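You operate a simulated robot arm through the tools that you are given. There is no shell and no other tool. Be economical: measure what you need, move in short steps, check, and stop when the job is done.

You run a simulated robot arm. Do the job below in one go: nothing can be reset, and whatever is moved stays where it is left.

## Task
Centre belt 1 with the star knob till its pointer holds green.
Fine: dial to 3, then start; turn the knob while the belt runs; stop it after; other controls and tubs stay.

The check looks at the end state, three seconds after you hand in, the way a careful person would. Anything else that was tipped, shoved, dropped, spilled or broken makes it a failure.

## Robot
A 7-joint arm with a two-finger parallel gripper, fixed in place. Base frame: the origin is at the foot of the arm, x ahead of it, y to its left, z up. Lengths are in m, angles in rad, forces in N, time in s.
Its first joint turns from -2.007 to 2.007 rad. Payload 3.91 kg.
Tool frame: the origin (TCP) lies between the finger pads and is the grasp point; the fingertips stand 0.03 m ahead of it; z points along the fingers, y is the line along which they close. Largest opening 0.11 m; finger width 0.02, thickness 0.01; the body of the gripper, 0.048 by 0.112 m, starts 0.055 m behind the TCP.
Orientation is that of the tool frame in the base frame, as [roll, pitch, yaw] about the fixed x, y, z axes, in that order (R = Rz(yaw) Ry(pitch) Rx(roll)). With the fingers straight down and closing along the base's y, the tool's x points along the base's -x, its y along +y and its z along -z.

## Interface
- The arm moves only by the tool step_arm. Its argument "rows" is a list of rows, each an object of numbers (a shift or turn left out is 0, a gripper value left out holds the last): "x", "y", "z": the shift along the base's x, y, z in m; "wx", "wy", "wz": the turn, a rotation vector about the base's x, y, z in rad; "grip": the gripper command, from -1 (fully open) to 1 (shut), values between in proportion. In form: [{"x": .., "y": .., "z": .., "wx": .., "wy": .., "wz": .., "grip": ..}, ...]. A call has 1 to 12 rows; each row shifts and turns the commanded pose from where the row before left it. Each row takes 0.2 s and may step no farther than 0.05 m and 0.15 rad from the row before; otherwise, or with a gripper value out of range, the whole call is refused. A pose out of reach is approached as far as the arm can. The call stops where the force on the tool passes 40 N (or 10 N more than at its start, if that is more) or the arm is blocked; 0.2 s more then pass. Each finger travels about 0.108 m/s and halts on what it meets, pressing with about 43 N; the grip force reading is that of the motor and also rises with nothing between the fingers. The clock runs only during rows and for 0.2 s after the last one: add rows that do not move to give the fingers time. The reply holds the time, the measured pose of the TCP, the force on the tool along the base axes, the opening and the grip force, in the units named above and with some noise.
- Cameras (640 x 400 px; columns grow to the right, rows downward): "scene" is fixed at [0.4016, -0.4994, 1.474]; the picture's right is [0.99, -0.12, 0.00], its down [-0.05, -0.44, -0.90] and it looks along [0.11, 0.89, -0.44] (base axes); focal length 317 px, centre (320, 200). "wrist" rides on the gripper at [0.072, 0.017, -0.103] in the tool frame; the picture's right is [-0.23, 0.97, 0.00], its down [-0.76, -0.18, -0.62] and it looks along [-0.61, -0.14, 0.78] (tool axes); focal length 222 px, centre (320, 200). There is no depth. A picture from a camera that has moved, and an enlarged one, comes with that camera's place and axes in the base frame and with its lens.
- capture(camera): a new picture of that camera. It takes no simulated time.
- move_column(by): slides the trunk up (or, below 0, down) by that many m; the arm rides with it, the base frame stays. It gives what a move gives, with no picture.
- enlarge(camera, box): a new picture of the part [left, top, right, bottom] of that camera's present view, enlarged. It takes no simulated time.
- finish_job(): hands the job in; it is judged then, once.

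Go step by step. Nothing tells you positions but the pictures and the camera data: compare them with the known pose of the tool, close in by small moves and look again before you grip or let go. The budget is 120 turns and 84 pictures, counting those below and the enlarged ones. Unless the task says otherwise, let go and move clear before handing in, and close with one line.

The tools are called after "Request:" by a JSON object that holds its "method" and its "body". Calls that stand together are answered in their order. step_arm: Moves the arm, as the interface text tells. Its arguments: {"type":"object","properties":{"rows":{"type":"array","items":{"type":"object","properties":{"x":{"type":"number"},"y":{"type":"number"},"z":{"type":"number"},"wx":{"type":"number"},"wy":{"type":"number"},"wz":{"type":"number"},"grip":{"type":"number"}}}}},"required":["rows"]} The other tools are called the same way: move_column (by) slides the trunk up or down; capture (camera) takes a picture; enlarge (camera, box) takes an enlarged picture of a part of a camera's view; finish_job () hands the job in.

At the start:

```text
t: 0.0
tcp_pos: [0.2774, 0.4547, 1.2815]
ee_rot: [-3.141, 0.0, -3.141]
wrist_force: [-0.1, 0.0, 0.3]
opening: 0.1098
gripper_force: 0.0
trunk travel left (down, up): [-0.825, 0.165]
```

scene: 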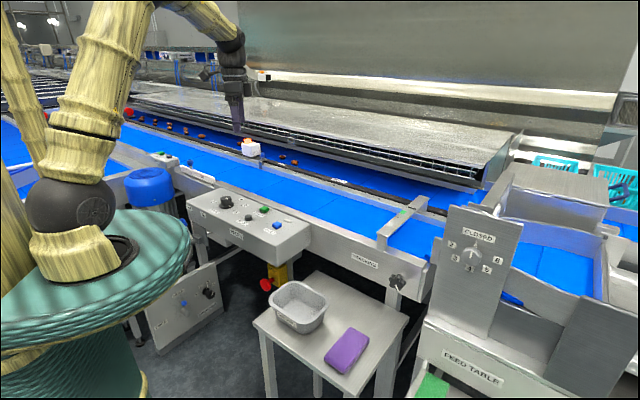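
wrist: 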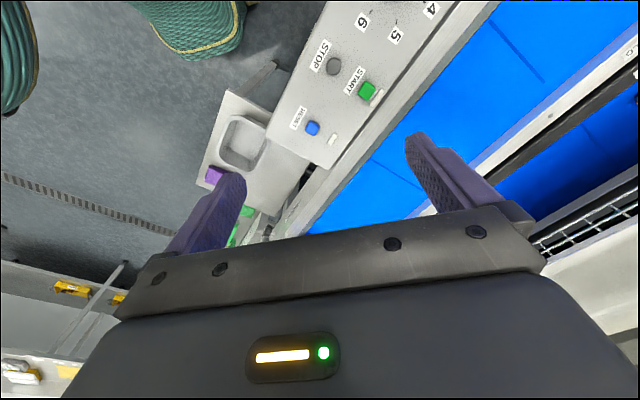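

I see a control box with a dial and start/stop/reset buttons, belts, a star knob labelled "tracking" and a feed table with another dial. I'll zoom in on the parts.

Request:
{"method": "enlarge", "body": {"camera": "scene", "box": [180, 170, 320, 260]}}

Request:
{"method": "enlarge", "body": {"camera": "scene", "box": [330, 190, 450, 300]}}

Request:
{"method": "enlarge", "body": {"camera": "scene", "box": [130, 250, 240, 350]}}

Request:
{"method": "enlarge", "body": {"camera": "scene", "box": [120, 60, 320, 200]}}

```text
4.44 times, centred on (250, 215) of scene
camera zoom: at [0.4016, -0.4994, 1.474], right [0.99, -0.12, 0.0], down [-0.05, -0.44, -0.9], along [0.11, 0.89, -0.44], focal length 1407 px, centre (631, 133)
```

zoom: 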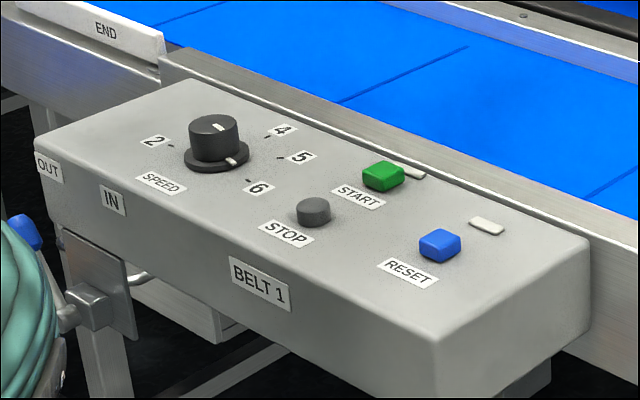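

```text
3.64 times, centred on (390, 245) of scene
camera zoom: at [0.4016, -0.4994, 1.474], right [0.99, -0.12, 0.0], down [-0.05, -0.44, -0.9], along [0.11, 0.89, -0.44], focal length 1151 px, centre (66, 36)
```

zoom: 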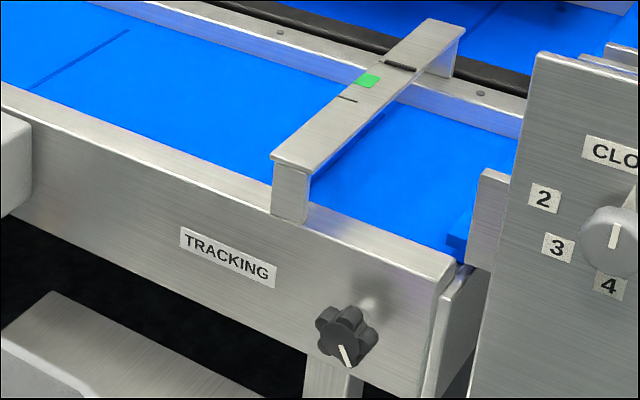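

```text
4.00 times, centred on (185, 300) of scene
camera zoom: at [0.4016, -0.4994, 1.474], right [0.99, -0.12, 0.0], down [-0.05, -0.44, -0.9], along [0.11, 0.89, -0.44], focal length 1266 px, centre (860, -200)
```

zoom: 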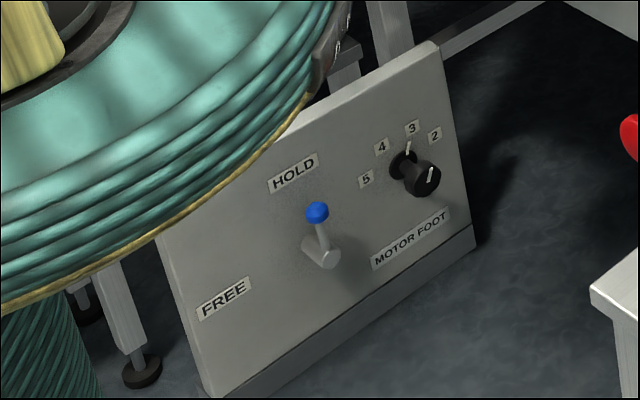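

```text
2.86 times, centred on (220, 130) of scene
camera zoom: at [0.4016, -0.4994, 1.474], right [0.99, -0.12, 0.0], down [-0.05, -0.44, -0.9], along [0.11, 0.89, -0.44], focal length 905 px, centre (606, 400)
```

zoom: 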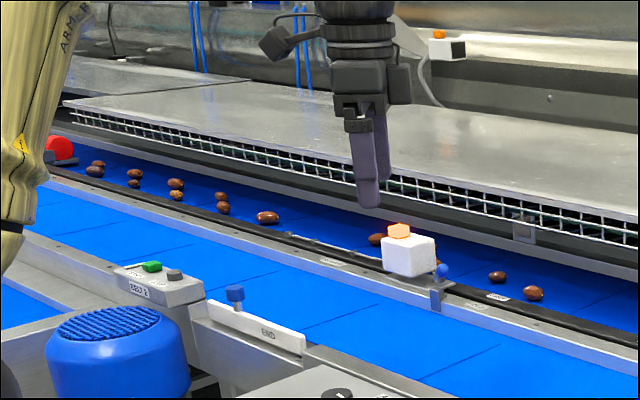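

The control box top sits at about z=0.93, START is near (0.32, 0.54), STOP near (0.27, 0.48) and the dial near (0.18, 0.60). The rail runs at about 45°. I'll move back so the wrist camera can see the dial.

Request:
{"method": "step_arm", "body": {"rows": [{"x": -0.04, "y": 0.02}, {"x": -0.04, "y": 0.02}, {"x": -0.04, "y": 0.02}, {"x": -0.03, "y": 0.02}, {}]}}

Request:
{"method": "capture", "body": {"camera": "wrist"}}

```text
t: 1.2
tcp_pos: [0.1276, 0.5339, 1.2835]
ee_rot: [-3.141, 0.001, 3.14]
wrist_force: [0.3, 0.3, 0.0]
opening: 0.1099
gripper_force: 0.0
trunk travel left (down, up): [-0.825, 0.165]
```

```text
77 pictures are left
camera wrist: at [0.0552, 0.5508, 1.3851], right [0.23, 0.97, 0.0], down [0.76, -0.18, 0.62], along [0.61, -0.14, -0.78], focal length 222 px, centre (320, 200)
```

wrist: 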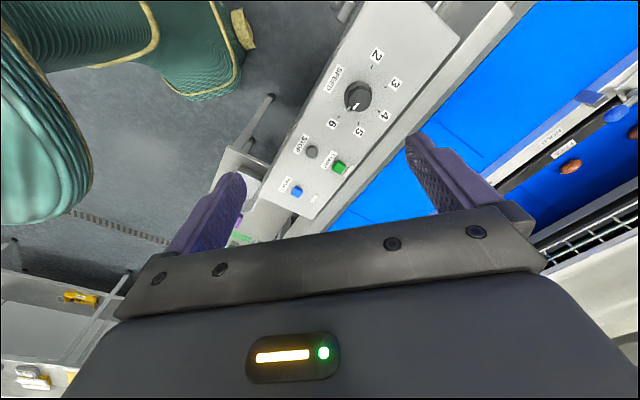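

Request:
{"method": "enlarge", "body": {"camera": "wrist", "box": [260, 40, 430, 210]}}

```text
2.35 times, centred on (345, 125) of wrist
camera zoom: at [0.0552, 0.5508, 1.3851], right [0.23, 0.97, 0.0], down [0.76, -0.18, 0.62], along [0.61, -0.14, -0.78], focal length 523 px, centre (261, 376)
```

zoom: 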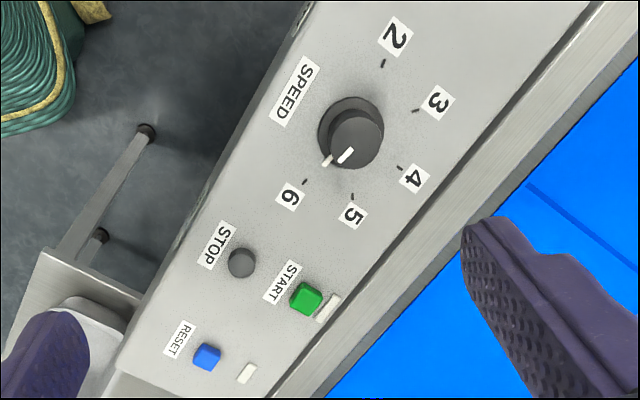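

The speed dial is at about (0.183, 0.599) with its top at z≈0.945. The pointer is at 6, so 3 is about +150° counter-clockwise seen from above. I'll go above it, pre-rotate the hand and lower the trunk.

Request:
{"method": "step_arm", "body": {"rows": [{"x": 0.03, "y": 0.03, "wz": -0.15}, {"x": 0.025, "y": 0.035, "wz": -0.15}, {"wz": -0.15}, {"wz": -0.15}, {"wz": -0.15}, {"wz": -0.15}, {"wz": -0.15}, {"wz": -0.15}, {"wz": -0.1}, {}]}}

Request:
{"method": "move_column", "body": {"by": -0.2}}

Request:
{"method": "capture", "body": {"camera": "wrist"}}

Request:
{"method": "capture", "body": {"camera": "scene"}}

```text
t: 3.4
tcp_pos: [0.1842, 0.6003, 1.2812]
ee_rot: [-3.141, 0.0, 1.839]
wrist_force: [0.3, 0.9, 0.9]
opening: 0.1099
gripper_force: 0.0
trunk travel left (down, up): [-0.825, 0.165]
```

```text
t: 5.6
tcp_pos: [0.1836, 0.6009, 1.0826]
ee_rot: [-3.141, -0.001, 1.842]
wrist_force: [0.2, -0.8, 0.4]
opening: 0.1099
gripper_force: 0.0
trunk travel left (down, up): [-0.625, 0.365]
```

```text
75 pictures are left
camera wrist: at [0.1804, 0.6744, 1.1843], right [1.0, 0.04, 0.0], down [0.03, -0.78, 0.62], along [0.03, -0.62, -0.78], focal length 222 px, centre (320, 200)
```

wrist: 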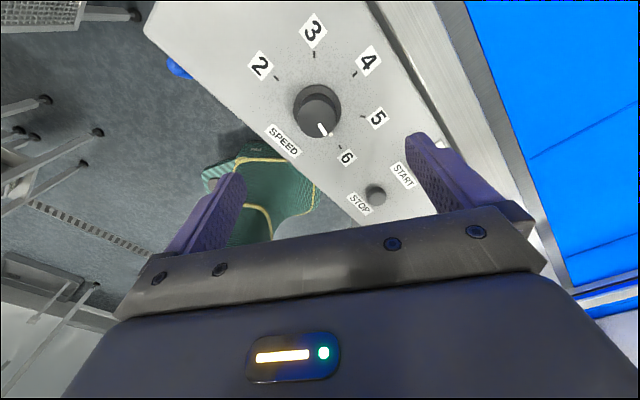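

```text
74 pictures are left
```

scene: 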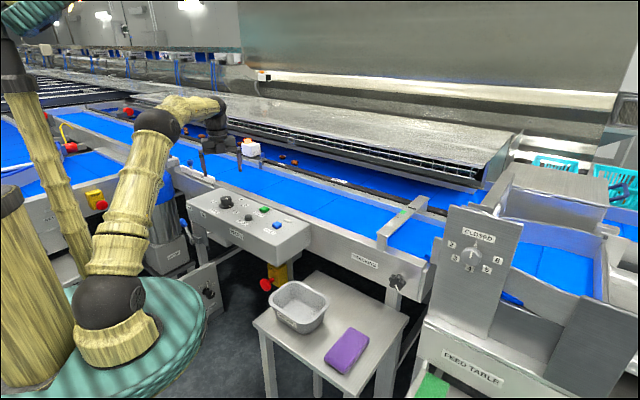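

The hand is centred over the dial, so I'll go lower with the fingers partly closed and check.

Request:
{"method": "move_column", "body": {"by": -0.08}}

Request:
{"method": "step_arm", "body": {"rows": [{"grip": -0.3}, {"z": -0.02}, {}]}}

Request:
{"method": "capture", "body": {"camera": "wrist"}}

Request:
{"method": "enlarge", "body": {"camera": "scene", "box": [170, 150, 290, 230]}}

```text
t: 6.7
tcp_pos: [0.1836, 0.5995, 1.0017]
ee_rot: [-3.141, 0.0, 1.841]
wrist_force: [0.1, -1.0, 0.3]
opening: 0.11
gripper_force: 0.0
trunk travel left (down, up): [-0.545, 0.445]
```

```text
t: 7.5
tcp_pos: [0.1837, 0.6013, 0.9822]
ee_rot: [3.14, 0.001, 1.842]
wrist_force: [-1.5, 0.3, 0.3]
opening: 0.0714
gripper_force: 0.0
trunk travel left (down, up): [-0.545, 0.445]
```

```text
73 pictures are left
camera wrist: at [0.1803, 0.6752, 1.0842], right [1.0, 0.04, 0.0], down [0.03, -0.78, 0.62], along [0.03, -0.62, -0.78], focal length 222 px, centre (320, 200)
```

wrist: 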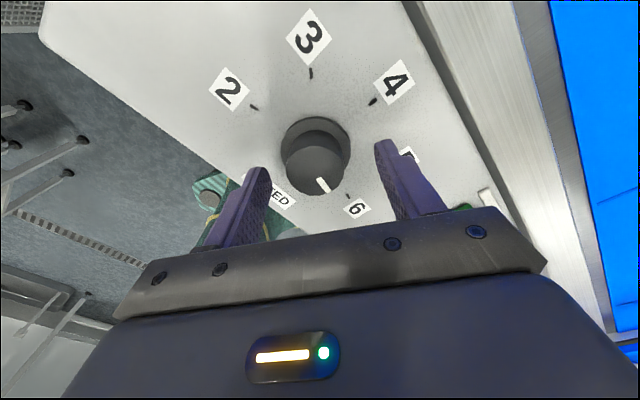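

```text
5.00 times, centred on (230, 190) of scene
camera zoom: at [0.4016, -0.4994, 1.474], right [0.99, -0.12, 0.0], down [-0.05, -0.44, -0.9], along [0.11, 0.89, -0.44], focal length 1583 px, centre (770, 250)
```

zoom: 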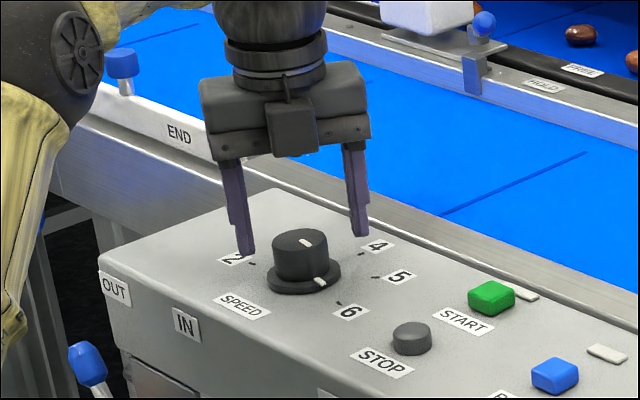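

The fingers straddle the cap, whose top is at about z=0.957. I'll lower about 18 mm and close.

Request:
{"method": "step_arm", "body": {"rows": [{"z": -0.009}, {"z": -0.009}, {}, {"grip": 0.1}, {"grip": 0.3}, {"grip": 0.5}, {}, {}]}}

Request:
{"method": "capture", "body": {"camera": "wrist"}}

Request:
{"method": "enlarge", "body": {"camera": "scene", "box": [170, 150, 290, 230]}}

```text
t: 9.3
tcp_pos: [0.1797, 0.6005, 0.9649]
ee_rot: [-3.14, 0.002, 1.845]
wrist_force: [-24.2, -14.2, -9.1]
opening: 0.0395
gripper_force: 44.9
trunk travel left (down, up): [-0.545, 0.445]
```

```text
71 pictures are left
camera wrist: at [0.1765, 0.6742, 1.0664], right [1.0, 0.04, 0.0], down [0.04, -0.78, 0.63], along [0.03, -0.62, -0.78], focal length 222 px, centre (320, 200)
```

wrist: 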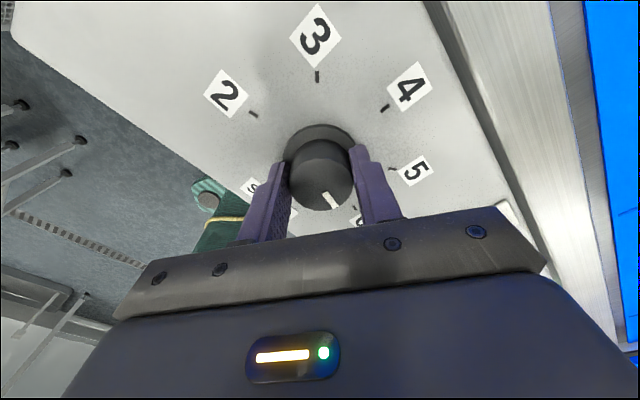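

```text
5.00 times, centred on (230, 190) of scene
camera zoom: at [0.4016, -0.4994, 1.474], right [0.99, -0.12, 0.0], down [-0.05, -0.44, -0.9], along [0.11, 0.89, -0.44], focal length 1583 px, centre (770, 250)
```

zoom: 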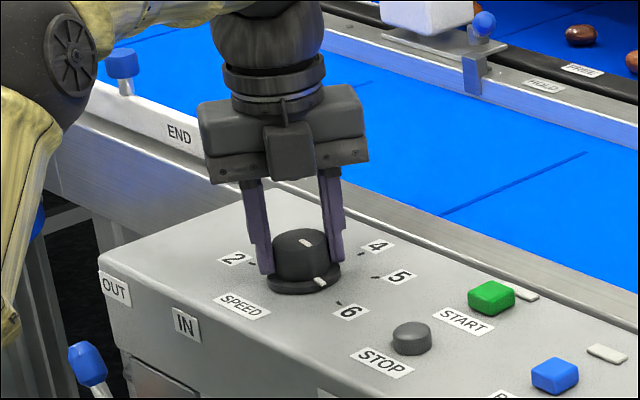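

Gripped at 39.5 mm, with a side load that suggests a few mm offset. I'll relax the commanded position and begin turning.

Request:
{"method": "step_arm", "body": {"rows": [{"x": -0.003, "y": -0.001}, {}]}}

Request:
{"method": "step_arm", "body": {"rows": [{"wz": 0.1}, {"wz": 0.1}, {"wz": 0.1}, {}]}}

Request:
{"method": "capture", "body": {"camera": "wrist"}}

```text
t: 9.9
tcp_pos: [0.1806, 0.6, 0.9644]
ee_rot: [3.139, 0.001, 1.84]
wrist_force: [-16.0, -5.5, -6.7]
opening: 0.0395
gripper_force: 44.4
trunk travel left (down, up): [-0.545, 0.445]
```

```text
t: 10.9
tcp_pos: [0.1789, 0.5994, 0.9634]
ee_rot: [3.139, 0.001, 2.142]
wrist_force: [-14.1, -5.0, -1.3]
opening: 0.0396
gripper_force: 45.1
trunk travel left (down, up): [-0.545, 0.445]
```

```text
69 pictures are left
camera wrist: at [0.1537, 0.6693, 1.0667], right [0.94, 0.34, 0.0], down [0.26, -0.74, 0.62], along [0.21, -0.59, -0.78], focal length 222 px, centre (320, 200)
```

wrist: 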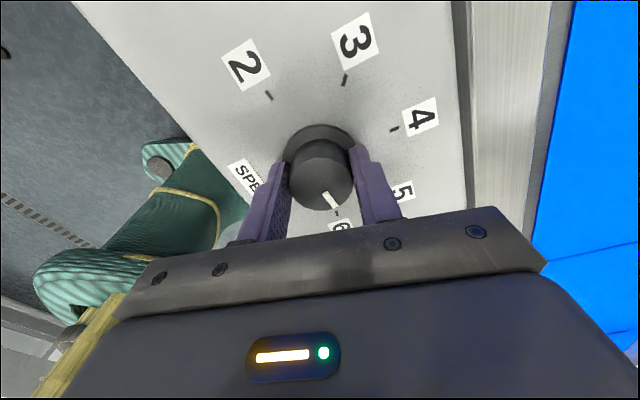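

The knob turns with the hand, so I'll continue in steps toward 3.

Request:
{"method": "step_arm", "body": {"rows": [{"wz": 0.14}, {"wz": 0.14}, {"wz": 0.14}, {"wz": 0.14}, {"wz": 0.14}, {"wz": 0.14}, {"wz": 0.14}, {"wz": 0.14}, {}]}}

Request:
{"method": "capture", "body": {"camera": "wrist"}}

```text
t: 12.9
tcp_pos: [0.1789, 0.5974, 0.9649]
ee_rot: [-3.14, 0.002, -3.018]
wrist_force: [-23.9, -25.1, -8.2]
opening: 0.0396
gripper_force: 45.3
trunk travel left (down, up): [-0.545, 0.445]
```

```text
68 pictures are left
camera wrist: at [0.1038, 0.6049, 1.0667], right [0.11, 0.99, 0.0], down [0.78, -0.08, 0.62], along [0.62, -0.07, -0.78], focal length 222 px, centre (320, 200)
```

wrist: 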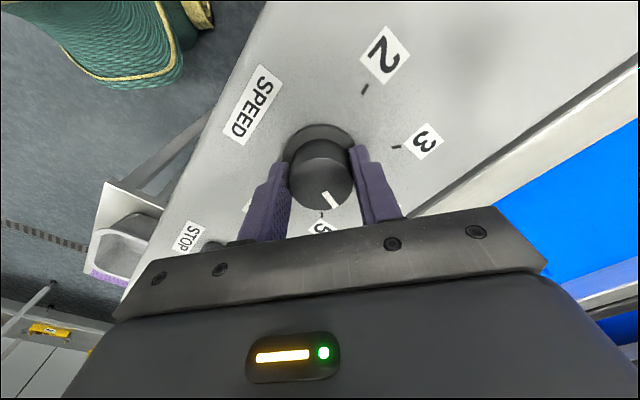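

It's about 82° along, with roughly 67° left. I'll trim the position a little to cut the side load and go on.

Request:
{"method": "step_arm", "body": {"rows": [{"x": -0.002, "y": -0.003}, {}]}}

Request:
{"method": "step_arm", "body": {"rows": [{"wz": 0.14}, {"wz": 0.14}, {"wz": 0.14}, {"wz": 0.14}, {"wz": 0.14}, {"wz": 0.14}, {"wz": 0.14}, {}]}}

Request:
{"method": "capture", "body": {"camera": "wrist"}}

```text
t: 13.5
tcp_pos: [0.1783, 0.5978, 0.9637]
ee_rot: [3.139, 0.002, -3.024]
wrist_force: [-14.4, -2.7, -2.2]
opening: 0.0396
gripper_force: 45.4
trunk travel left (down, up): [-0.545, 0.445]
```

```text
t: 15.3
tcp_pos: [0.1795, 0.595, 0.9653]
ee_rot: [-3.14, 0.001, -2.038]
wrist_force: [-4.9, -15.9, -2.4]
opening: 0.0397
gripper_force: 45.2
trunk travel left (down, up): [-0.545, 0.445]
```

```text
67 pictures are left
camera wrist: at [0.1313, 0.5378, 1.0669], right [-0.77, 0.64, 0.0], down [0.5, 0.6, 0.62], along [0.4, 0.48, -0.78], focal length 222 px, centre (320, 200)
```

wrist: 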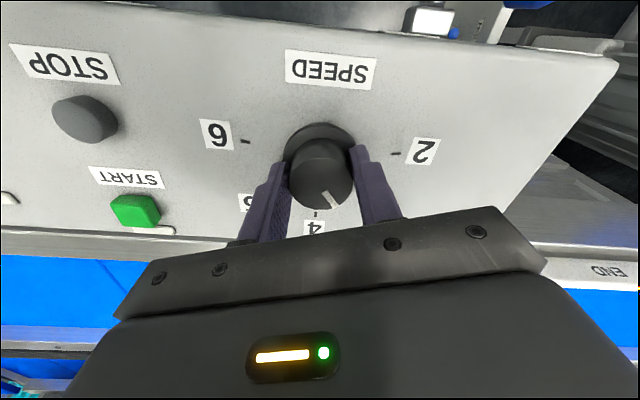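

About 0.2 rad remains.

Request:
{"method": "step_arm", "body": {"rows": [{"wz": 0.1}, {"wz": 0.1}, {}]}}

Request:
{"method": "enlarge", "body": {"camera": "scene", "box": [190, 170, 260, 220]}}

Request:
{"method": "capture", "body": {"camera": "wrist"}}

```text
t: 16.1
tcp_pos: [0.1799, 0.5951, 0.9644]
ee_rot: [-3.141, 0.001, -1.842]
wrist_force: [-0.6, -15.3, -0.3]
opening: 0.0393
gripper_force: 45.1
trunk travel left (down, up): [-0.545, 0.445]
```

```text
8.00 times, centred on (225, 195) of scene
camera zoom: at [0.4016, -0.4994, 1.474], right [0.99, -0.12, 0.0], down [-0.05, -0.44, -0.9], along [0.11, 0.89, -0.44], focal length 2533 px, centre (1080, 240)
```

zoom: 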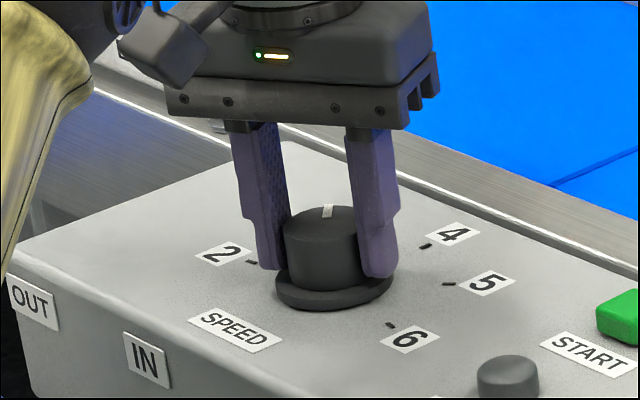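

```text
65 pictures are left
camera wrist: at [0.144, 0.5292, 1.0668], right [-0.88, 0.48, 0.0], down [0.37, 0.69, 0.62], along [0.3, 0.55, -0.78], focal length 222 px, centre (320, 200)
```

wrist: 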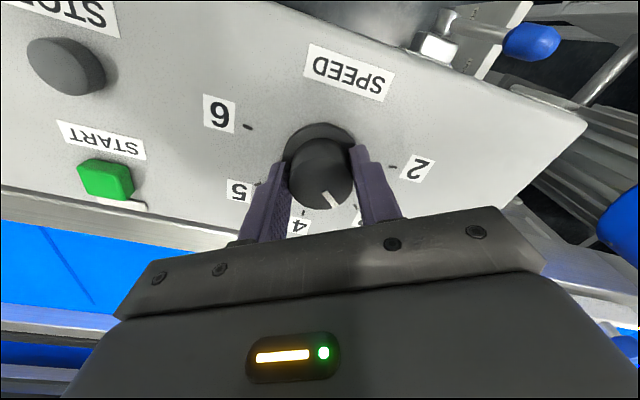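

The pointer seems to be at 3. I'll open, lift and check.

Request:
{"method": "step_arm", "body": {"rows": [{"grip": 0.1}, {"grip": -0.3}, {}, {"z": 0.03}, {"z": 0.04}, {"z": 0.04}, {}]}}

Request:
{"method": "capture", "body": {"camera": "wrist"}}

```text
t: 17.7
tcp_pos: [0.1779, 0.5964, 1.0743]
ee_rot: [-3.14, -0.001, -1.842]
wrist_force: [0.4, 0.8, -0.3]
opening: 0.0712
gripper_force: 0.1
trunk travel left (down, up): [-0.545, 0.445]
```

```text
64 pictures are left
camera wrist: at [0.1432, 0.5299, 1.1759], right [-0.88, 0.48, 0.0], down [0.38, 0.69, 0.62], along [0.3, 0.55, -0.78], focal length 222 px, centre (320, 200)
```

wrist: 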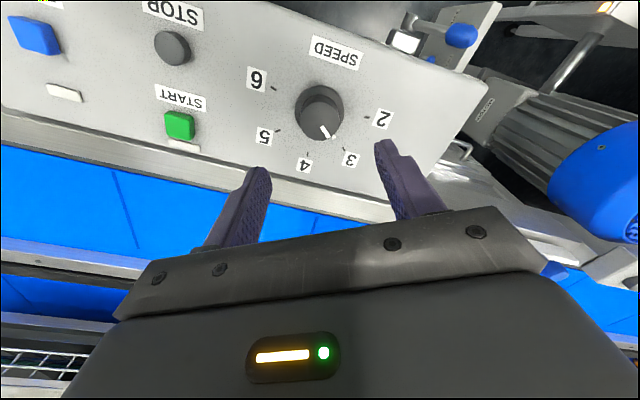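

Request:
{"method": "enlarge", "body": {"camera": "wrist", "box": [230, 60, 410, 180]}}

```text
3.33 times, centred on (320, 120) of wrist
camera zoom: at [0.1432, 0.5299, 1.1759], right [-0.88, 0.48, 0.0], down [0.38, 0.69, 0.62], along [0.3, 0.55, -0.78], focal length 740 px, centre (320, 467)
```

zoom: 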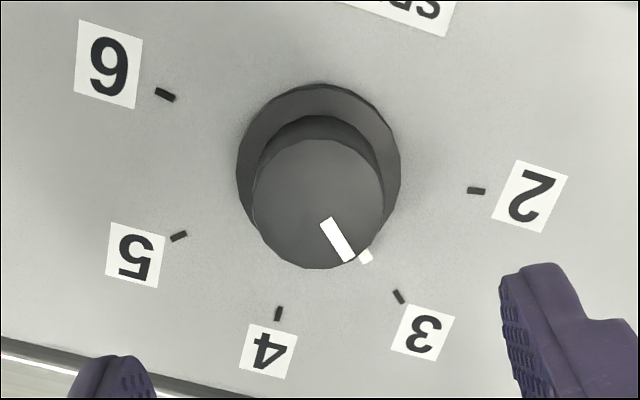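

The dial is on 3. Before starting the belt I'll take a look at the star knob from close by, so that the turn can be made promptly once it runs.

Request:
{"method": "step_arm", "body": {"rows": [{"x": 0.02, "y": -0.04, "z": 0.03, "wz": -0.05}, {"x": 0.02, "y": -0.045, "z": 0.01, "wz": -0.05}, {"x": 0.02, "y": -0.045, "wz": -0.05}, {"x": 0.02, "y": -0.045, "wz": -0.05}, {"x": 0.02, "y": -0.045, "wz": -0.05}, {"x": 0.02, "y": -0.045, "wz": -0.05}, {"x": 0.03, "y": -0.04, "wz": -0.05}, {"x": 0.03, "y": -0.04, "wz": -0.05}, {"x": 0.03, "y": -0.04, "wz": -0.05}, {"x": 0.03, "y": -0.04, "wz": -0.04}, {}]}}

Request:
{"method": "capture", "body": {"camera": "wrist"}}

Request:
{"method": "capture", "body": {"camera": "scene"}}

```text
refused: row 1 steps farther than a row can; nothing moved
```

```text
62 pictures are left
camera wrist: at [0.1432, 0.5299, 1.1759], right [-0.88, 0.48, 0.0], down [0.38, 0.69, 0.62], along [0.3, 0.55, -0.78], focal length 222 px, centre (320, 200)
```

wrist: 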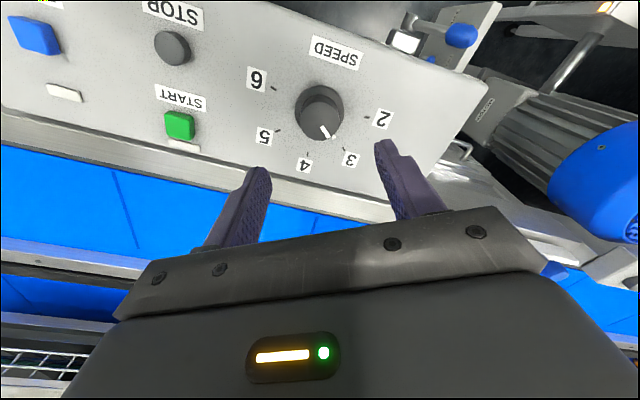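

```text
61 pictures are left
```

scene: 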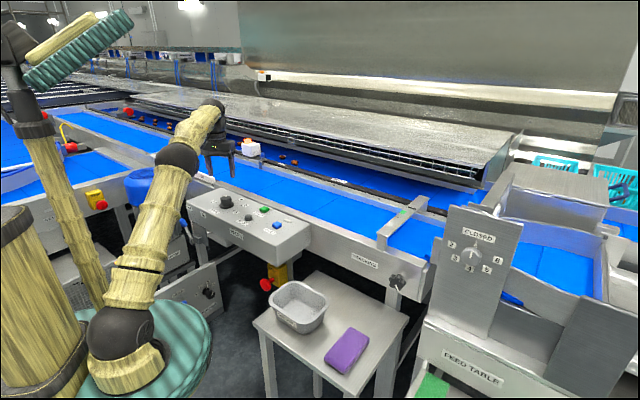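

A row was slightly too long and nothing moved. I'll repeat with smaller steps.

Request:
{"method": "step_arm", "body": {"rows": [{"x": 0.02, "y": -0.03, "z": 0.03, "wz": -0.05}, {"x": 0.02, "y": -0.045, "wz": -0.05}, {"x": 0.02, "y": -0.045, "wz": -0.05}, {"x": 0.02, "y": -0.045, "wz": -0.05}, {"x": 0.02, "y": -0.045, "wz": -0.05}, {"x": 0.02, "y": -0.045, "wz": -0.05}, {"x": 0.029, "y": -0.04, "wz": -0.05}, {"x": 0.029, "y": -0.04, "wz": -0.05}, {"x": 0.029, "y": -0.04, "wz": -0.05}, {"x": 0.029, "y": -0.04, "wz": -0.04}, {}]}}

Request:
{"method": "capture", "body": {"camera": "wrist"}}

```text
t: 20.1
tcp_pos: [0.4147, 0.1819, 1.1064]
ee_rot: [3.141, 0.0, -2.333]
wrist_force: [0.1, -0.7, 0.9]
opening: 0.0716
gripper_force: 0.1
trunk travel left (down, up): [-0.545, 0.445]
```

```text
60 pictures are left
camera wrist: at [0.3528, 0.1404, 1.2078], right [-0.55, 0.84, 0.0], down [0.65, 0.43, 0.62], along [0.52, 0.34, -0.78], focal length 222 px, centre (320, 200)
```

wrist: 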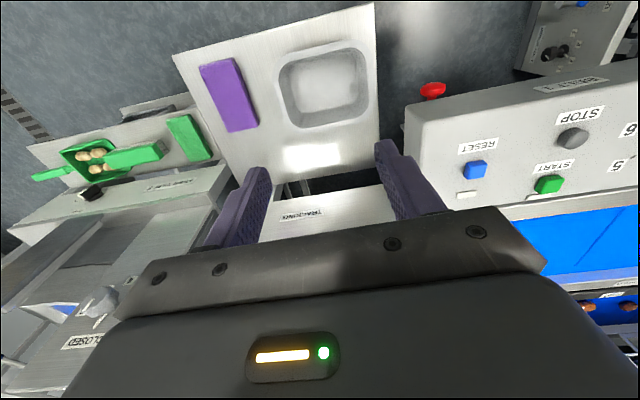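

The TRACKING label is on the rail face near (0.64, 0.28, 0.87), so the star knob should be near (0.70, 0.15, 0.88). I'll pitch the hand horizontal along the knob axis, standing back from it.

Request:
{"method": "step_arm", "body": {"rows": [{"x": 0.013, "y": -0.016, "wx": 0.1028, "wy": -0.0985}, {"x": 0.013, "y": -0.016, "wx": 0.1028, "wy": -0.0985}, {"x": 0.013, "y": -0.016, "wx": 0.1028, "wy": -0.0985}, {"x": 0.013, "y": -0.016, "wx": 0.1028, "wy": -0.0985}, {"x": 0.013, "y": -0.016, "wx": 0.1028, "wy": -0.0985}, {"x": 0.013, "y": -0.016, "wx": 0.1028, "wy": -0.0985}, {}]}}

Request:
{"method": "capture", "body": {"camera": "wrist"}}

Request:
{"method": "capture", "body": {"camera": "scene"}}

```text
t: 21.7
tcp_pos: [0.4919, 0.0855, 1.1036]
ee_rot: [-3.139, 0.855, -2.33]
wrist_force: [0.1, -1.1, 0.0]
opening: 0.0719
gripper_force: 0.1
trunk travel left (down, up): [-0.545, 0.445]
```

```text
59 pictures are left
camera wrist: at [0.3933, 0.0054, 1.1165], right [-0.6, 0.78, 0.17], down [0.15, -0.1, 0.98], along [0.79, 0.62, -0.05], focal length 222 px, centre (320, 200)
```

wrist: 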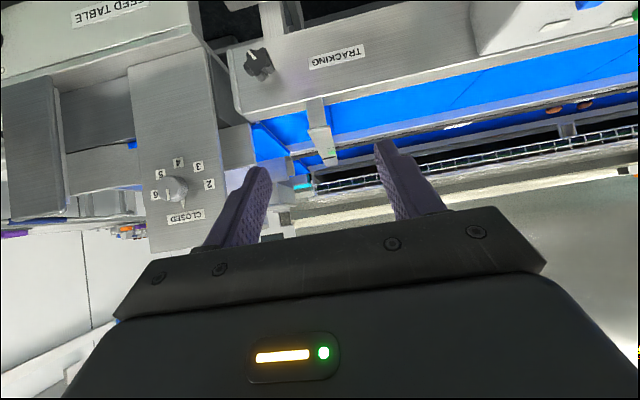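

```text
58 pictures are left
```

scene: 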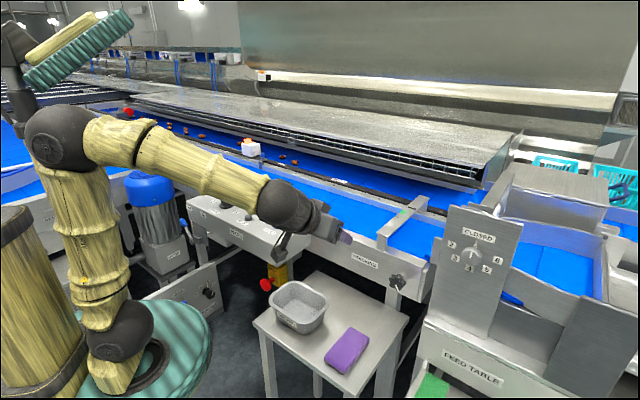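

The star knob's front is at about (0.707, 0.177, 0.861), roughly 0.05 across. I'll finish pitching the hand level and lower the trunk to a stand-off, to confirm reach and alignment.

Request:
{"method": "step_arm", "body": {"rows": [{"x": 0.013, "y": -0.016, "wx": 0.1028, "wy": -0.0985}, {"x": 0.013, "y": -0.016, "wx": 0.1028, "wy": -0.0985}, {"x": 0.013, "y": -0.016, "wx": 0.1028, "wy": -0.0985}, {"x": 0.013, "y": -0.016, "wx": 0.1028, "wy": -0.0985}, {"x": 0.013, "y": -0.016, "wx": 0.1028, "wy": -0.0985}, {}]}}

Request:
{"method": "move_column", "body": {"by": -0.24}}

Request:
{"method": "capture", "body": {"camera": "wrist"}}

Request:
{"method": "capture", "body": {"camera": "scene"}}

```text
t: 23.1
tcp_pos: [0.5561, 0.0048, 1.1037]
ee_rot: [-2.254, 1.565, -1.448]
wrist_force: [-0.2, 0.2, 0.1]
opening: 0.0716
gripper_force: 0.1
trunk travel left (down, up): [-0.545, 0.445]
```

```text
t: 25.6
tcp_pos: [0.557, 0.0051, 0.8629]
ee_rot: [-2.52, 1.565, -1.715]
wrist_force: [0.1, -0.3, -0.8]
opening: 0.0714
gripper_force: 0.1
trunk travel left (down, up): [-0.305, 0.685]
```

```text
57 pictures are left
camera wrist: at [0.4729, -0.059, 0.7901], right [-0.7, 0.68, 0.22], down [-0.3, -0.57, 0.77], along [0.64, 0.47, 0.6], focal length 222 px, centre (320, 200)
```

wrist: 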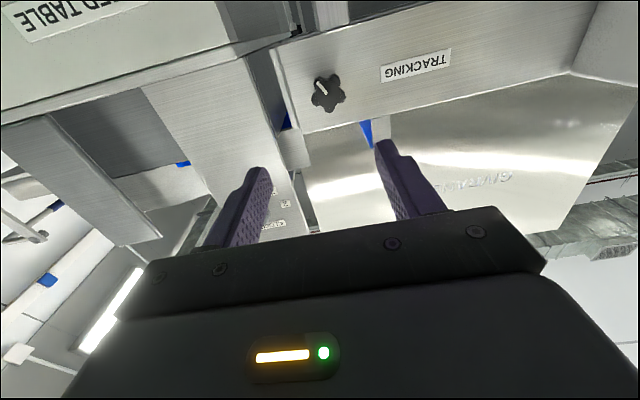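

```text
56 pictures are left
```

scene: 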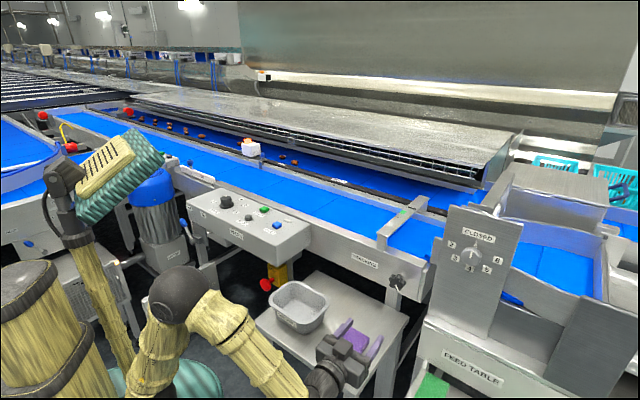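

Reach is confirmed and the rail normal is about 45°. Now I'll raise the trunk, level the hand back down and go to START.

Request:
{"method": "move_column", "body": {"by": 0.24}}

Request:
{"method": "step_arm", "body": {"rows": [{"x": -0.013, "y": 0.016, "wx": -0.1028, "wy": 0.0985}, {"x": -0.013, "y": 0.016, "wx": -0.1028, "wy": 0.0985}, {"x": -0.013, "y": 0.016, "wx": -0.1028, "wy": 0.0985}, {"x": -0.013, "y": 0.016, "wx": -0.1028, "wy": 0.0985}, {"x": -0.013, "y": 0.016, "wx": -0.1028, "wy": 0.0985}, {"x": -0.013, "y": 0.016, "wx": -0.1028, "wy": 0.0985}, {"x": -0.013, "y": 0.016, "wx": -0.1028, "wy": 0.0985}, {"x": -0.013, "y": 0.016, "wx": -0.1028, "wy": 0.0985}, {"x": -0.013, "y": 0.016, "wx": -0.1028, "wy": 0.0985}, {"x": -0.013, "y": 0.016, "wx": -0.1028, "wy": 0.0985}, {"x": -0.013, "y": 0.016, "wx": -0.1028, "wy": 0.0985}, {}]}}

Request:
{"method": "step_arm", "body": {"rows": [{"x": -0.011, "y": 0.044, "grip": 1}, {"x": -0.011, "y": 0.044}, {"x": -0.011, "y": 0.044}, {"x": -0.011, "y": 0.044}, {"x": -0.011, "y": 0.044}, {"x": -0.011, "y": 0.044}, {"x": -0.011, "y": 0.044}, {"x": -0.011, "y": 0.044}, {}]}}

Request:
{"method": "capture", "body": {"camera": "wrist"}}

```text
t: 28.1
tcp_pos: [0.5567, 0.0049, 1.1038]
ee_rot: [-2.537, 1.566, -1.727]
wrist_force: [-0.7, 0.2, -0.3]
opening: 0.0715
gripper_force: 0.0
trunk travel left (down, up): [-0.545, 0.445]
```

```text
t: 30.7
tcp_pos: [0.4136, 0.1817, 1.1024]
ee_rot: [-3.14, -0.001, -2.332]
wrist_force: [-0.3, 0.9, -0.1]
opening: 0.0714
gripper_force: 0.1
trunk travel left (down, up): [-0.545, 0.445]
```

```text
t: 32.7
tcp_pos: [0.3232, 0.533, 1.1027]
ee_rot: [3.141, 0.0, -2.333]
wrist_force: [-0.5, -0.1, -0.8]
opening: 0.0
gripper_force: 37.1
trunk travel left (down, up): [-0.545, 0.445]
```

```text
55 pictures are left
camera wrist: at [0.2616, 0.4917, 1.2048], right [-0.55, 0.84, 0.0], down [0.65, 0.43, 0.62], along [0.52, 0.34, -0.78], focal length 222 px, centre (320, 200)
```

wrist: 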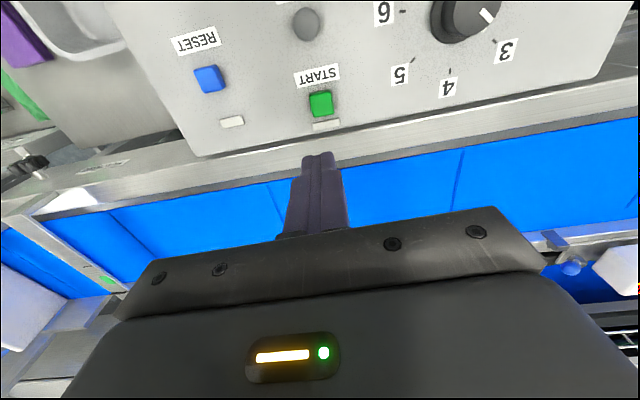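

I'm right above START, so I'll descend and press gently.

Request:
{"method": "step_arm", "body": {"rows": [{"z": -0.045}, {"z": -0.045}, {"z": -0.025}, {}]}}

Request:
{"method": "enlarge", "body": {"camera": "scene", "box": [220, 180, 310, 240]}}

Request:
{"method": "enlarge", "body": {"camera": "scene", "box": [360, 180, 450, 240]}}

```text
t: 33.7
tcp_pos: [0.3242, 0.534, 0.9865]
ee_rot: [3.141, -0.001, -2.331]
wrist_force: [0.0, 0.6, 0.1]
opening: 0.0
gripper_force: 37.8
trunk travel left (down, up): [-0.545, 0.445]
```

```text
6.67 times, centred on (265, 210) of scene
camera zoom: at [0.4016, -0.4994, 1.474], right [0.99, -0.12, 0.0], down [-0.05, -0.44, -0.9], along [0.11, 0.89, -0.44], focal length 2111 px, centre (687, 133)
```

zoom: 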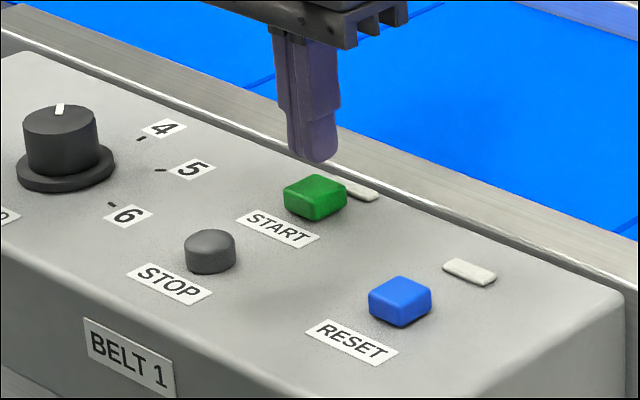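

```text
6.67 times, centred on (405, 210) of scene
camera zoom: at [0.4016, -0.4994, 1.474], right [0.99, -0.12, 0.0], down [-0.05, -0.44, -0.9], along [0.11, 0.89, -0.44], focal length 2111 px, centre (-247, 133)
```

zoom: 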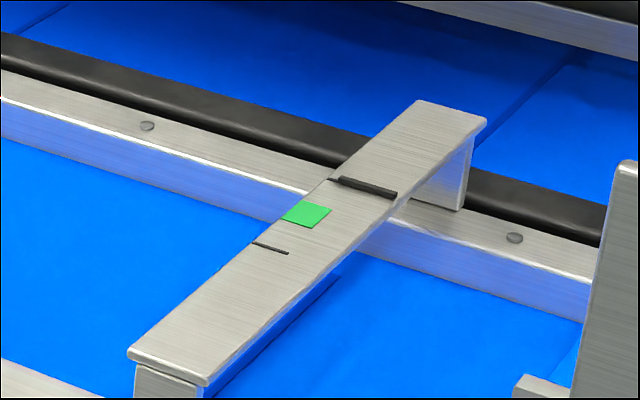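

The gauge pointer (raised black bar) is off on the far side of the green patch. Now I'll press START.

Request:
{"method": "step_arm", "body": {"rows": [{"z": -0.014}, {"z": -0.004}, {"z": -0.004}, {"z": -0.003}, {"z": -0.003}]}}

Request:
{"method": "enlarge", "body": {"camera": "scene", "box": [220, 180, 310, 240]}}

```text
t: 34.9
tcp_pos: [0.3252, 0.5333, 0.9647]
ee_rot: [-3.141, 0.006, -2.333]
wrist_force: [1.8, 3.4, 22.5]
opening: 0.0
gripper_force: 37.6
trunk travel left (down, up): [-0.545, 0.445]
```

```text
6.67 times, centred on (265, 210) of scene
camera zoom: at [0.4016, -0.4994, 1.474], right [0.99, -0.12, 0.0], down [-0.05, -0.44, -0.9], along [0.11, 0.89, -0.44], focal length 2111 px, centre (687, 133)
```

zoom: 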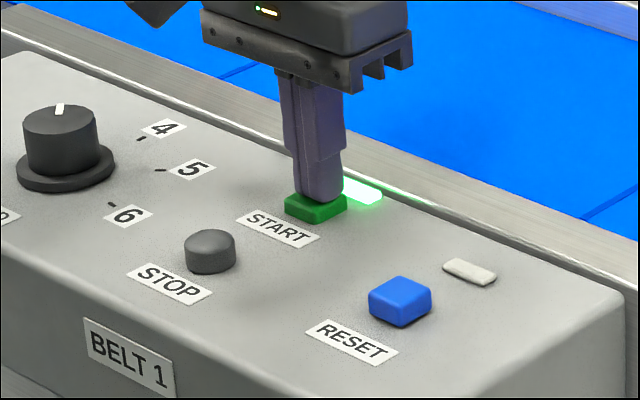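

The lamp is green, so the belt runs. I'll lift off and go back toward the star knob.

Request:
{"method": "step_arm", "body": {"rows": [{"z": 0.035}, {"z": 0.045}, {"z": 0.045}, {"z": 0.018}, {"x": 0.011, "y": -0.044, "grip": -0.6}, {"x": 0.011, "y": -0.044}, {"x": 0.011, "y": -0.044}, {"x": 0.011, "y": -0.044}, {"x": 0.011, "y": -0.044}, {"x": 0.011, "y": -0.044}, {"x": 0.011, "y": -0.044}, {"x": 0.011, "y": -0.044}]}}

Request:
{"method": "enlarge", "body": {"camera": "scene", "box": [360, 180, 450, 240]}}

Request:
{"method": "step_arm", "body": {"rows": [{"x": 0.012, "y": -0.015, "wx": 0.1028, "wy": -0.0985}, {"x": 0.012, "y": -0.015, "wx": 0.1028, "wy": -0.0985}, {"x": 0.012, "y": -0.015, "wx": 0.1028, "wy": -0.0985}, {"x": 0.012, "y": -0.015, "wx": 0.1028, "wy": -0.0985}, {"x": 0.012, "y": -0.015, "wx": 0.1028, "wy": -0.0985}, {"x": 0.012, "y": -0.015, "wx": 0.1028, "wy": -0.0985}, {"x": 0.012, "y": -0.015, "wx": 0.1028, "wy": -0.0985}, {"x": 0.012, "y": -0.015, "wx": 0.1028, "wy": -0.0985}, {"x": 0.012, "y": -0.015, "wx": 0.1028, "wy": -0.0985}, {"x": 0.012, "y": -0.015, "wx": 0.1028, "wy": -0.0985}, {"x": 0.012, "y": -0.015, "wx": 0.1028, "wy": -0.0985}, {}]}}

Request:
{"method": "move_column", "body": {"by": -0.24}}

Request:
{"method": "capture", "body": {"camera": "wrist"}}

Request:
{"method": "enlarge", "body": {"camera": "scene", "box": [360, 180, 480, 260]}}

```text
t: 37.5
tcp_pos: [0.4129, 0.1809, 1.103]
ee_rot: [3.141, 0.002, -2.329]
wrist_force: [-0.2, -0.8, -0.1]
opening: 0.088
gripper_force: 0.2
trunk travel left (down, up): [-0.545, 0.445]
```

```text
6.67 times, centred on (405, 210) of scene
camera zoom: at [0.4016, -0.4994, 1.474], right [0.99, -0.12, 0.0], down [-0.05, -0.44, -0.9], along [0.11, 0.89, -0.44], focal length 2111 px, centre (-247, 133)
```

zoom: 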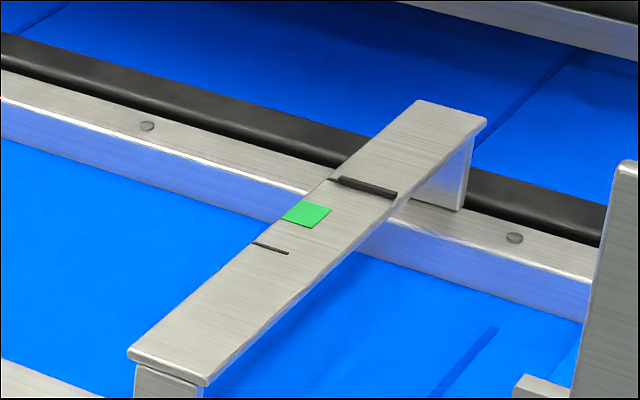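

```text
t: 40.1
tcp_pos: [0.545, 0.0144, 1.1019]
ee_rot: [-2.211, 1.566, -1.404]
wrist_force: [0.8, -0.6, 0.9]
opening: 0.088
gripper_force: 0.1
trunk travel left (down, up): [-0.545, 0.445]
```

```text
t: 42.6
tcp_pos: [0.5462, 0.0155, 0.8625]
ee_rot: [-2.521, 1.565, -1.712]
wrist_force: [-0.8, -0.9, 0.2]
opening: 0.0876
gripper_force: 0.1
trunk travel left (down, up): [-0.305, 0.685]
```

```text
50 pictures are left
camera wrist: at [0.4618, -0.0488, 0.7895], right [-0.7, 0.68, 0.22], down [-0.3, -0.57, 0.77], along [0.64, 0.47, 0.6], focal length 222 px, centre (320, 200)
```

wrist: 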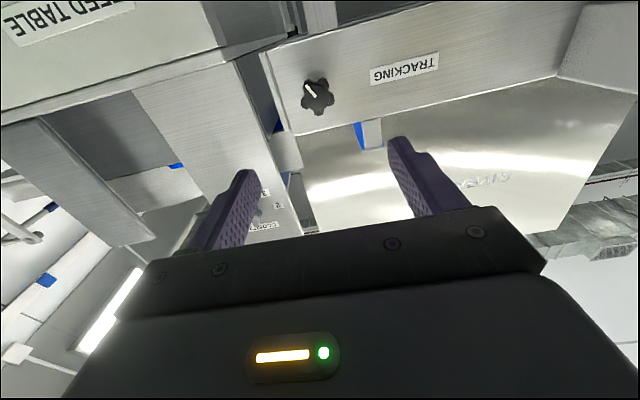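

```text
5.00 times, centred on (420, 220) of scene
camera zoom: at [0.4016, -0.4994, 1.474], right [0.99, -0.12, 0.0], down [-0.05, -0.44, -0.9], along [0.11, 0.89, -0.44], focal length 1583 px, centre (-180, 100)
```

zoom: 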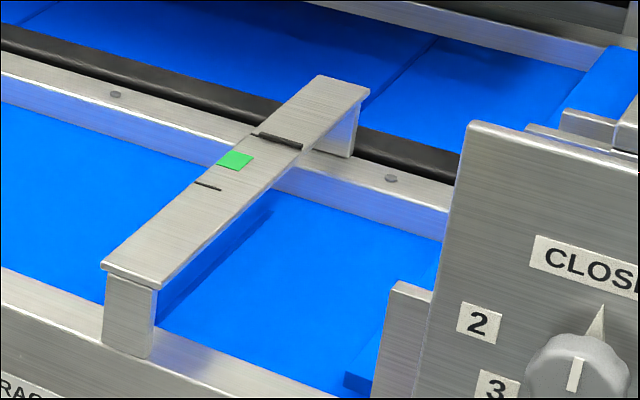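

The pointer hasn't moved on its own, and alignment with the knob is good. I'll advance along the axis to a close stand-off.

Request:
{"method": "step_arm", "body": {"rows": [{"x": 0.03, "y": 0.03}, {"x": 0.03, "y": 0.03}, {"x": 0.03, "y": 0.03}, {"x": 0.02, "y": 0.021}, {}]}}

Request:
{"method": "capture", "body": {"camera": "wrist"}}

Request:
{"method": "enlarge", "body": {"camera": "scene", "box": [330, 220, 480, 320]}}

```text
t: 43.8
tcp_pos: [0.6555, 0.1254, 0.8639]
ee_rot: [-2.416, 1.565, -1.609]
wrist_force: [0.2, -0.4, 3.1]
opening: 0.088
gripper_force: 0.1
trunk travel left (down, up): [-0.305, 0.685]
```

```text
48 pictures are left
camera wrist: at [0.571, 0.0619, 0.7903], right [-0.7, 0.67, 0.22], down [-0.3, -0.57, 0.76], along [0.64, 0.47, 0.6], focal length 222 px, centre (320, 200)
```

wrist: 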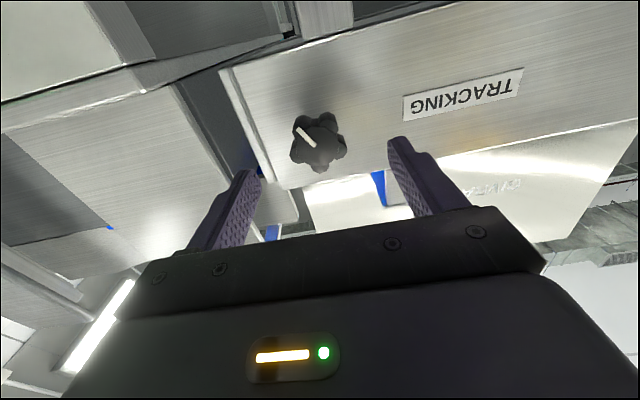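

```text
4.00 times, centred on (405, 270) of scene
camera zoom: at [0.4016, -0.4994, 1.474], right [0.99, -0.12, 0.0], down [-0.05, -0.44, -0.9], along [0.11, 0.89, -0.44], focal length 1266 px, centre (-20, -80)
```

zoom: 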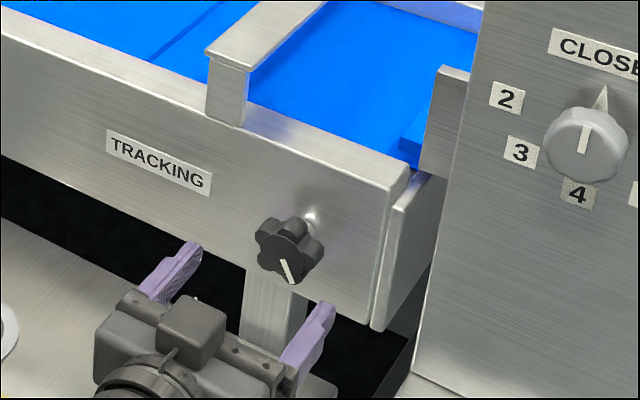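

The knob is centred between the fingers. I'll advance the last 58 mm so the tips straddle the star, then close.

Request:
{"method": "step_arm", "body": {"rows": [{"x": 0.02, "y": 0.02}, {"x": 0.011, "y": 0.011}, {"x": 0.008, "y": 0.008}, {}]}}

Request:
{"method": "capture", "body": {"camera": "wrist"}}

Request:
{"method": "enlarge", "body": {"camera": "scene", "box": [330, 220, 480, 320]}}

```text
t: 44.8
tcp_pos: [0.6942, 0.1646, 0.8639]
ee_rot: [-2.492, 1.567, -1.688]
wrist_force: [1.3, -1.0, 1.6]
opening: 0.088
gripper_force: 0.0
trunk travel left (down, up): [-0.305, 0.685]
```

```text
46 pictures are left
camera wrist: at [0.611, 0.1001, 0.7903], right [-0.7, 0.68, 0.22], down [-0.3, -0.57, 0.76], along [0.64, 0.47, 0.6], focal length 222 px, centre (320, 200)
```

wrist: 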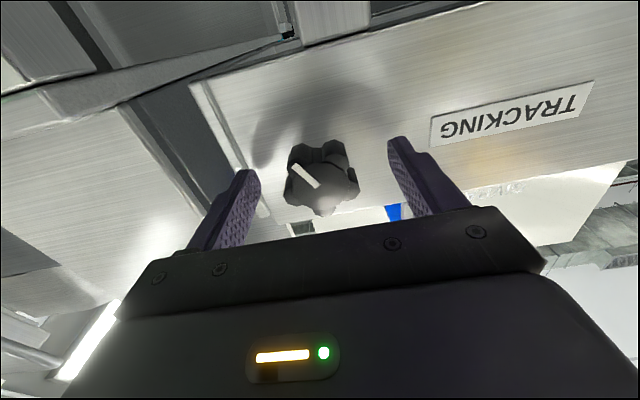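

```text
4.00 times, centred on (405, 270) of scene
camera zoom: at [0.4016, -0.4994, 1.474], right [0.99, -0.12, 0.0], down [-0.05, -0.44, -0.9], along [0.11, 0.89, -0.44], focal length 1266 px, centre (-20, -80)
```

zoom: 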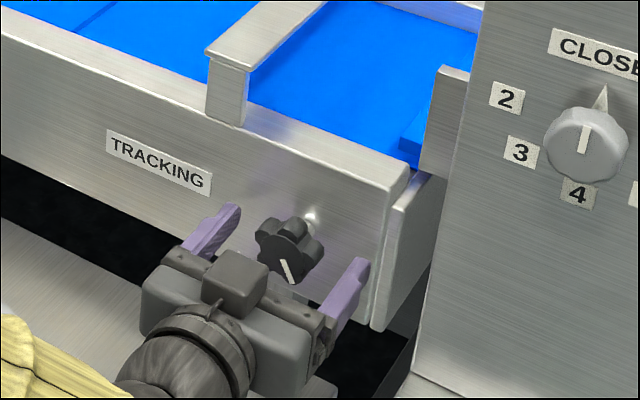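

The tips are on both sides of the star, so I'll close gently.

Request:
{"method": "step_arm", "body": {"rows": [{"grip": -0.3}, {"grip": -0.1}, {"grip": 0.05}, {"grip": 0.2}, {"grip": 0.4}, {}]}}

Request:
{"method": "capture", "body": {"camera": "wrist"}}

Request:
{"method": "enlarge", "body": {"camera": "scene", "box": [330, 190, 480, 290]}}

```text
t: 46.2
tcp_pos: [0.6945, 0.1647, 0.8629]
ee_rot: [-2.511, 1.565, -1.703]
wrist_force: [0.1, 2.2, 2.9]
opening: 0.0472
gripper_force: 45.0
trunk travel left (down, up): [-0.305, 0.685]
```

```text
44 pictures are left
camera wrist: at [0.6108, 0.1, 0.7904], right [-0.7, 0.68, 0.22], down [-0.3, -0.57, 0.77], along [0.64, 0.47, 0.6], focal length 222 px, centre (320, 200)
```

wrist: 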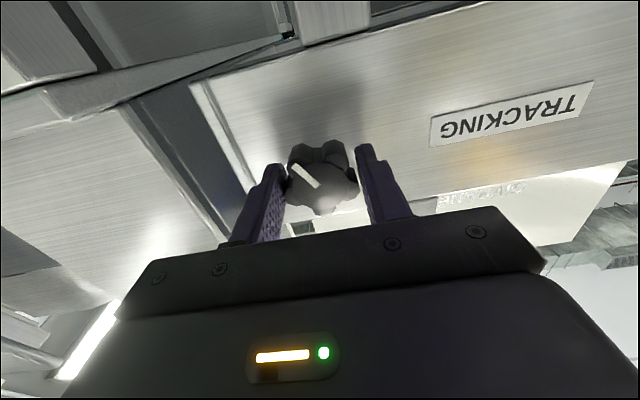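

```text
4.00 times, centred on (405, 240) of scene
camera zoom: at [0.4016, -0.4994, 1.474], right [0.99, -0.12, 0.0], down [-0.05, -0.44, -0.9], along [0.11, 0.89, -0.44], focal length 1266 px, centre (-20, 40)
```

zoom: 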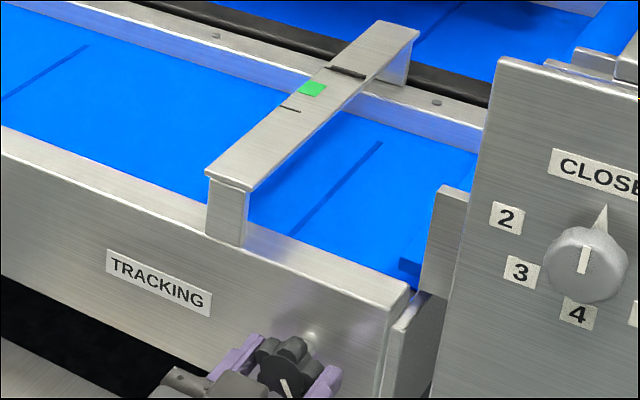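

It's a good grip with low side force. I'll make a trial turn of 0.3 rad about the knob axis and watch the pointer.

Request:
{"method": "step_arm", "body": {"rows": [{"wx": 0.069, "wy": 0.0724}, {"wx": 0.069, "wy": 0.0724}, {"wx": 0.069, "wy": 0.0724}, {}]}}

Request:
{"method": "enlarge", "body": {"camera": "scene", "box": [360, 190, 450, 290]}}

```text
t: 47.2
tcp_pos: [0.6938, 0.1642, 0.8638]
ee_rot: [1.587, 1.275, 2.394]
wrist_force: [-0.3, -0.5, 5.0]
opening: 0.047
gripper_force: 44.9
trunk travel left (down, up): [-0.305, 0.685]
```

```text
4.00 times, centred on (405, 240) of scene
camera zoom: at [0.4016, -0.4994, 1.474], right [0.99, -0.12, 0.0], down [-0.05, -0.44, -0.9], along [0.11, 0.89, -0.44], focal length 1266 px, centre (-20, 40)
```

zoom: 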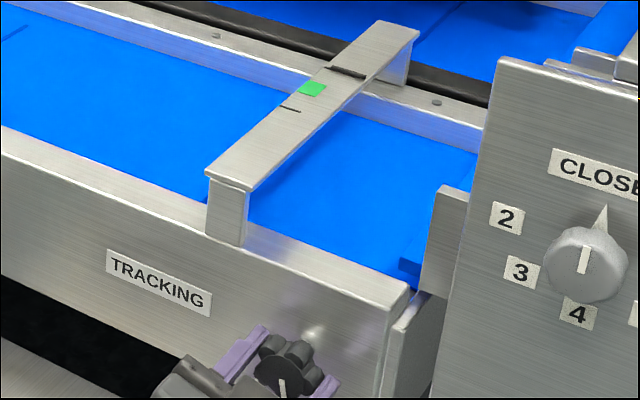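

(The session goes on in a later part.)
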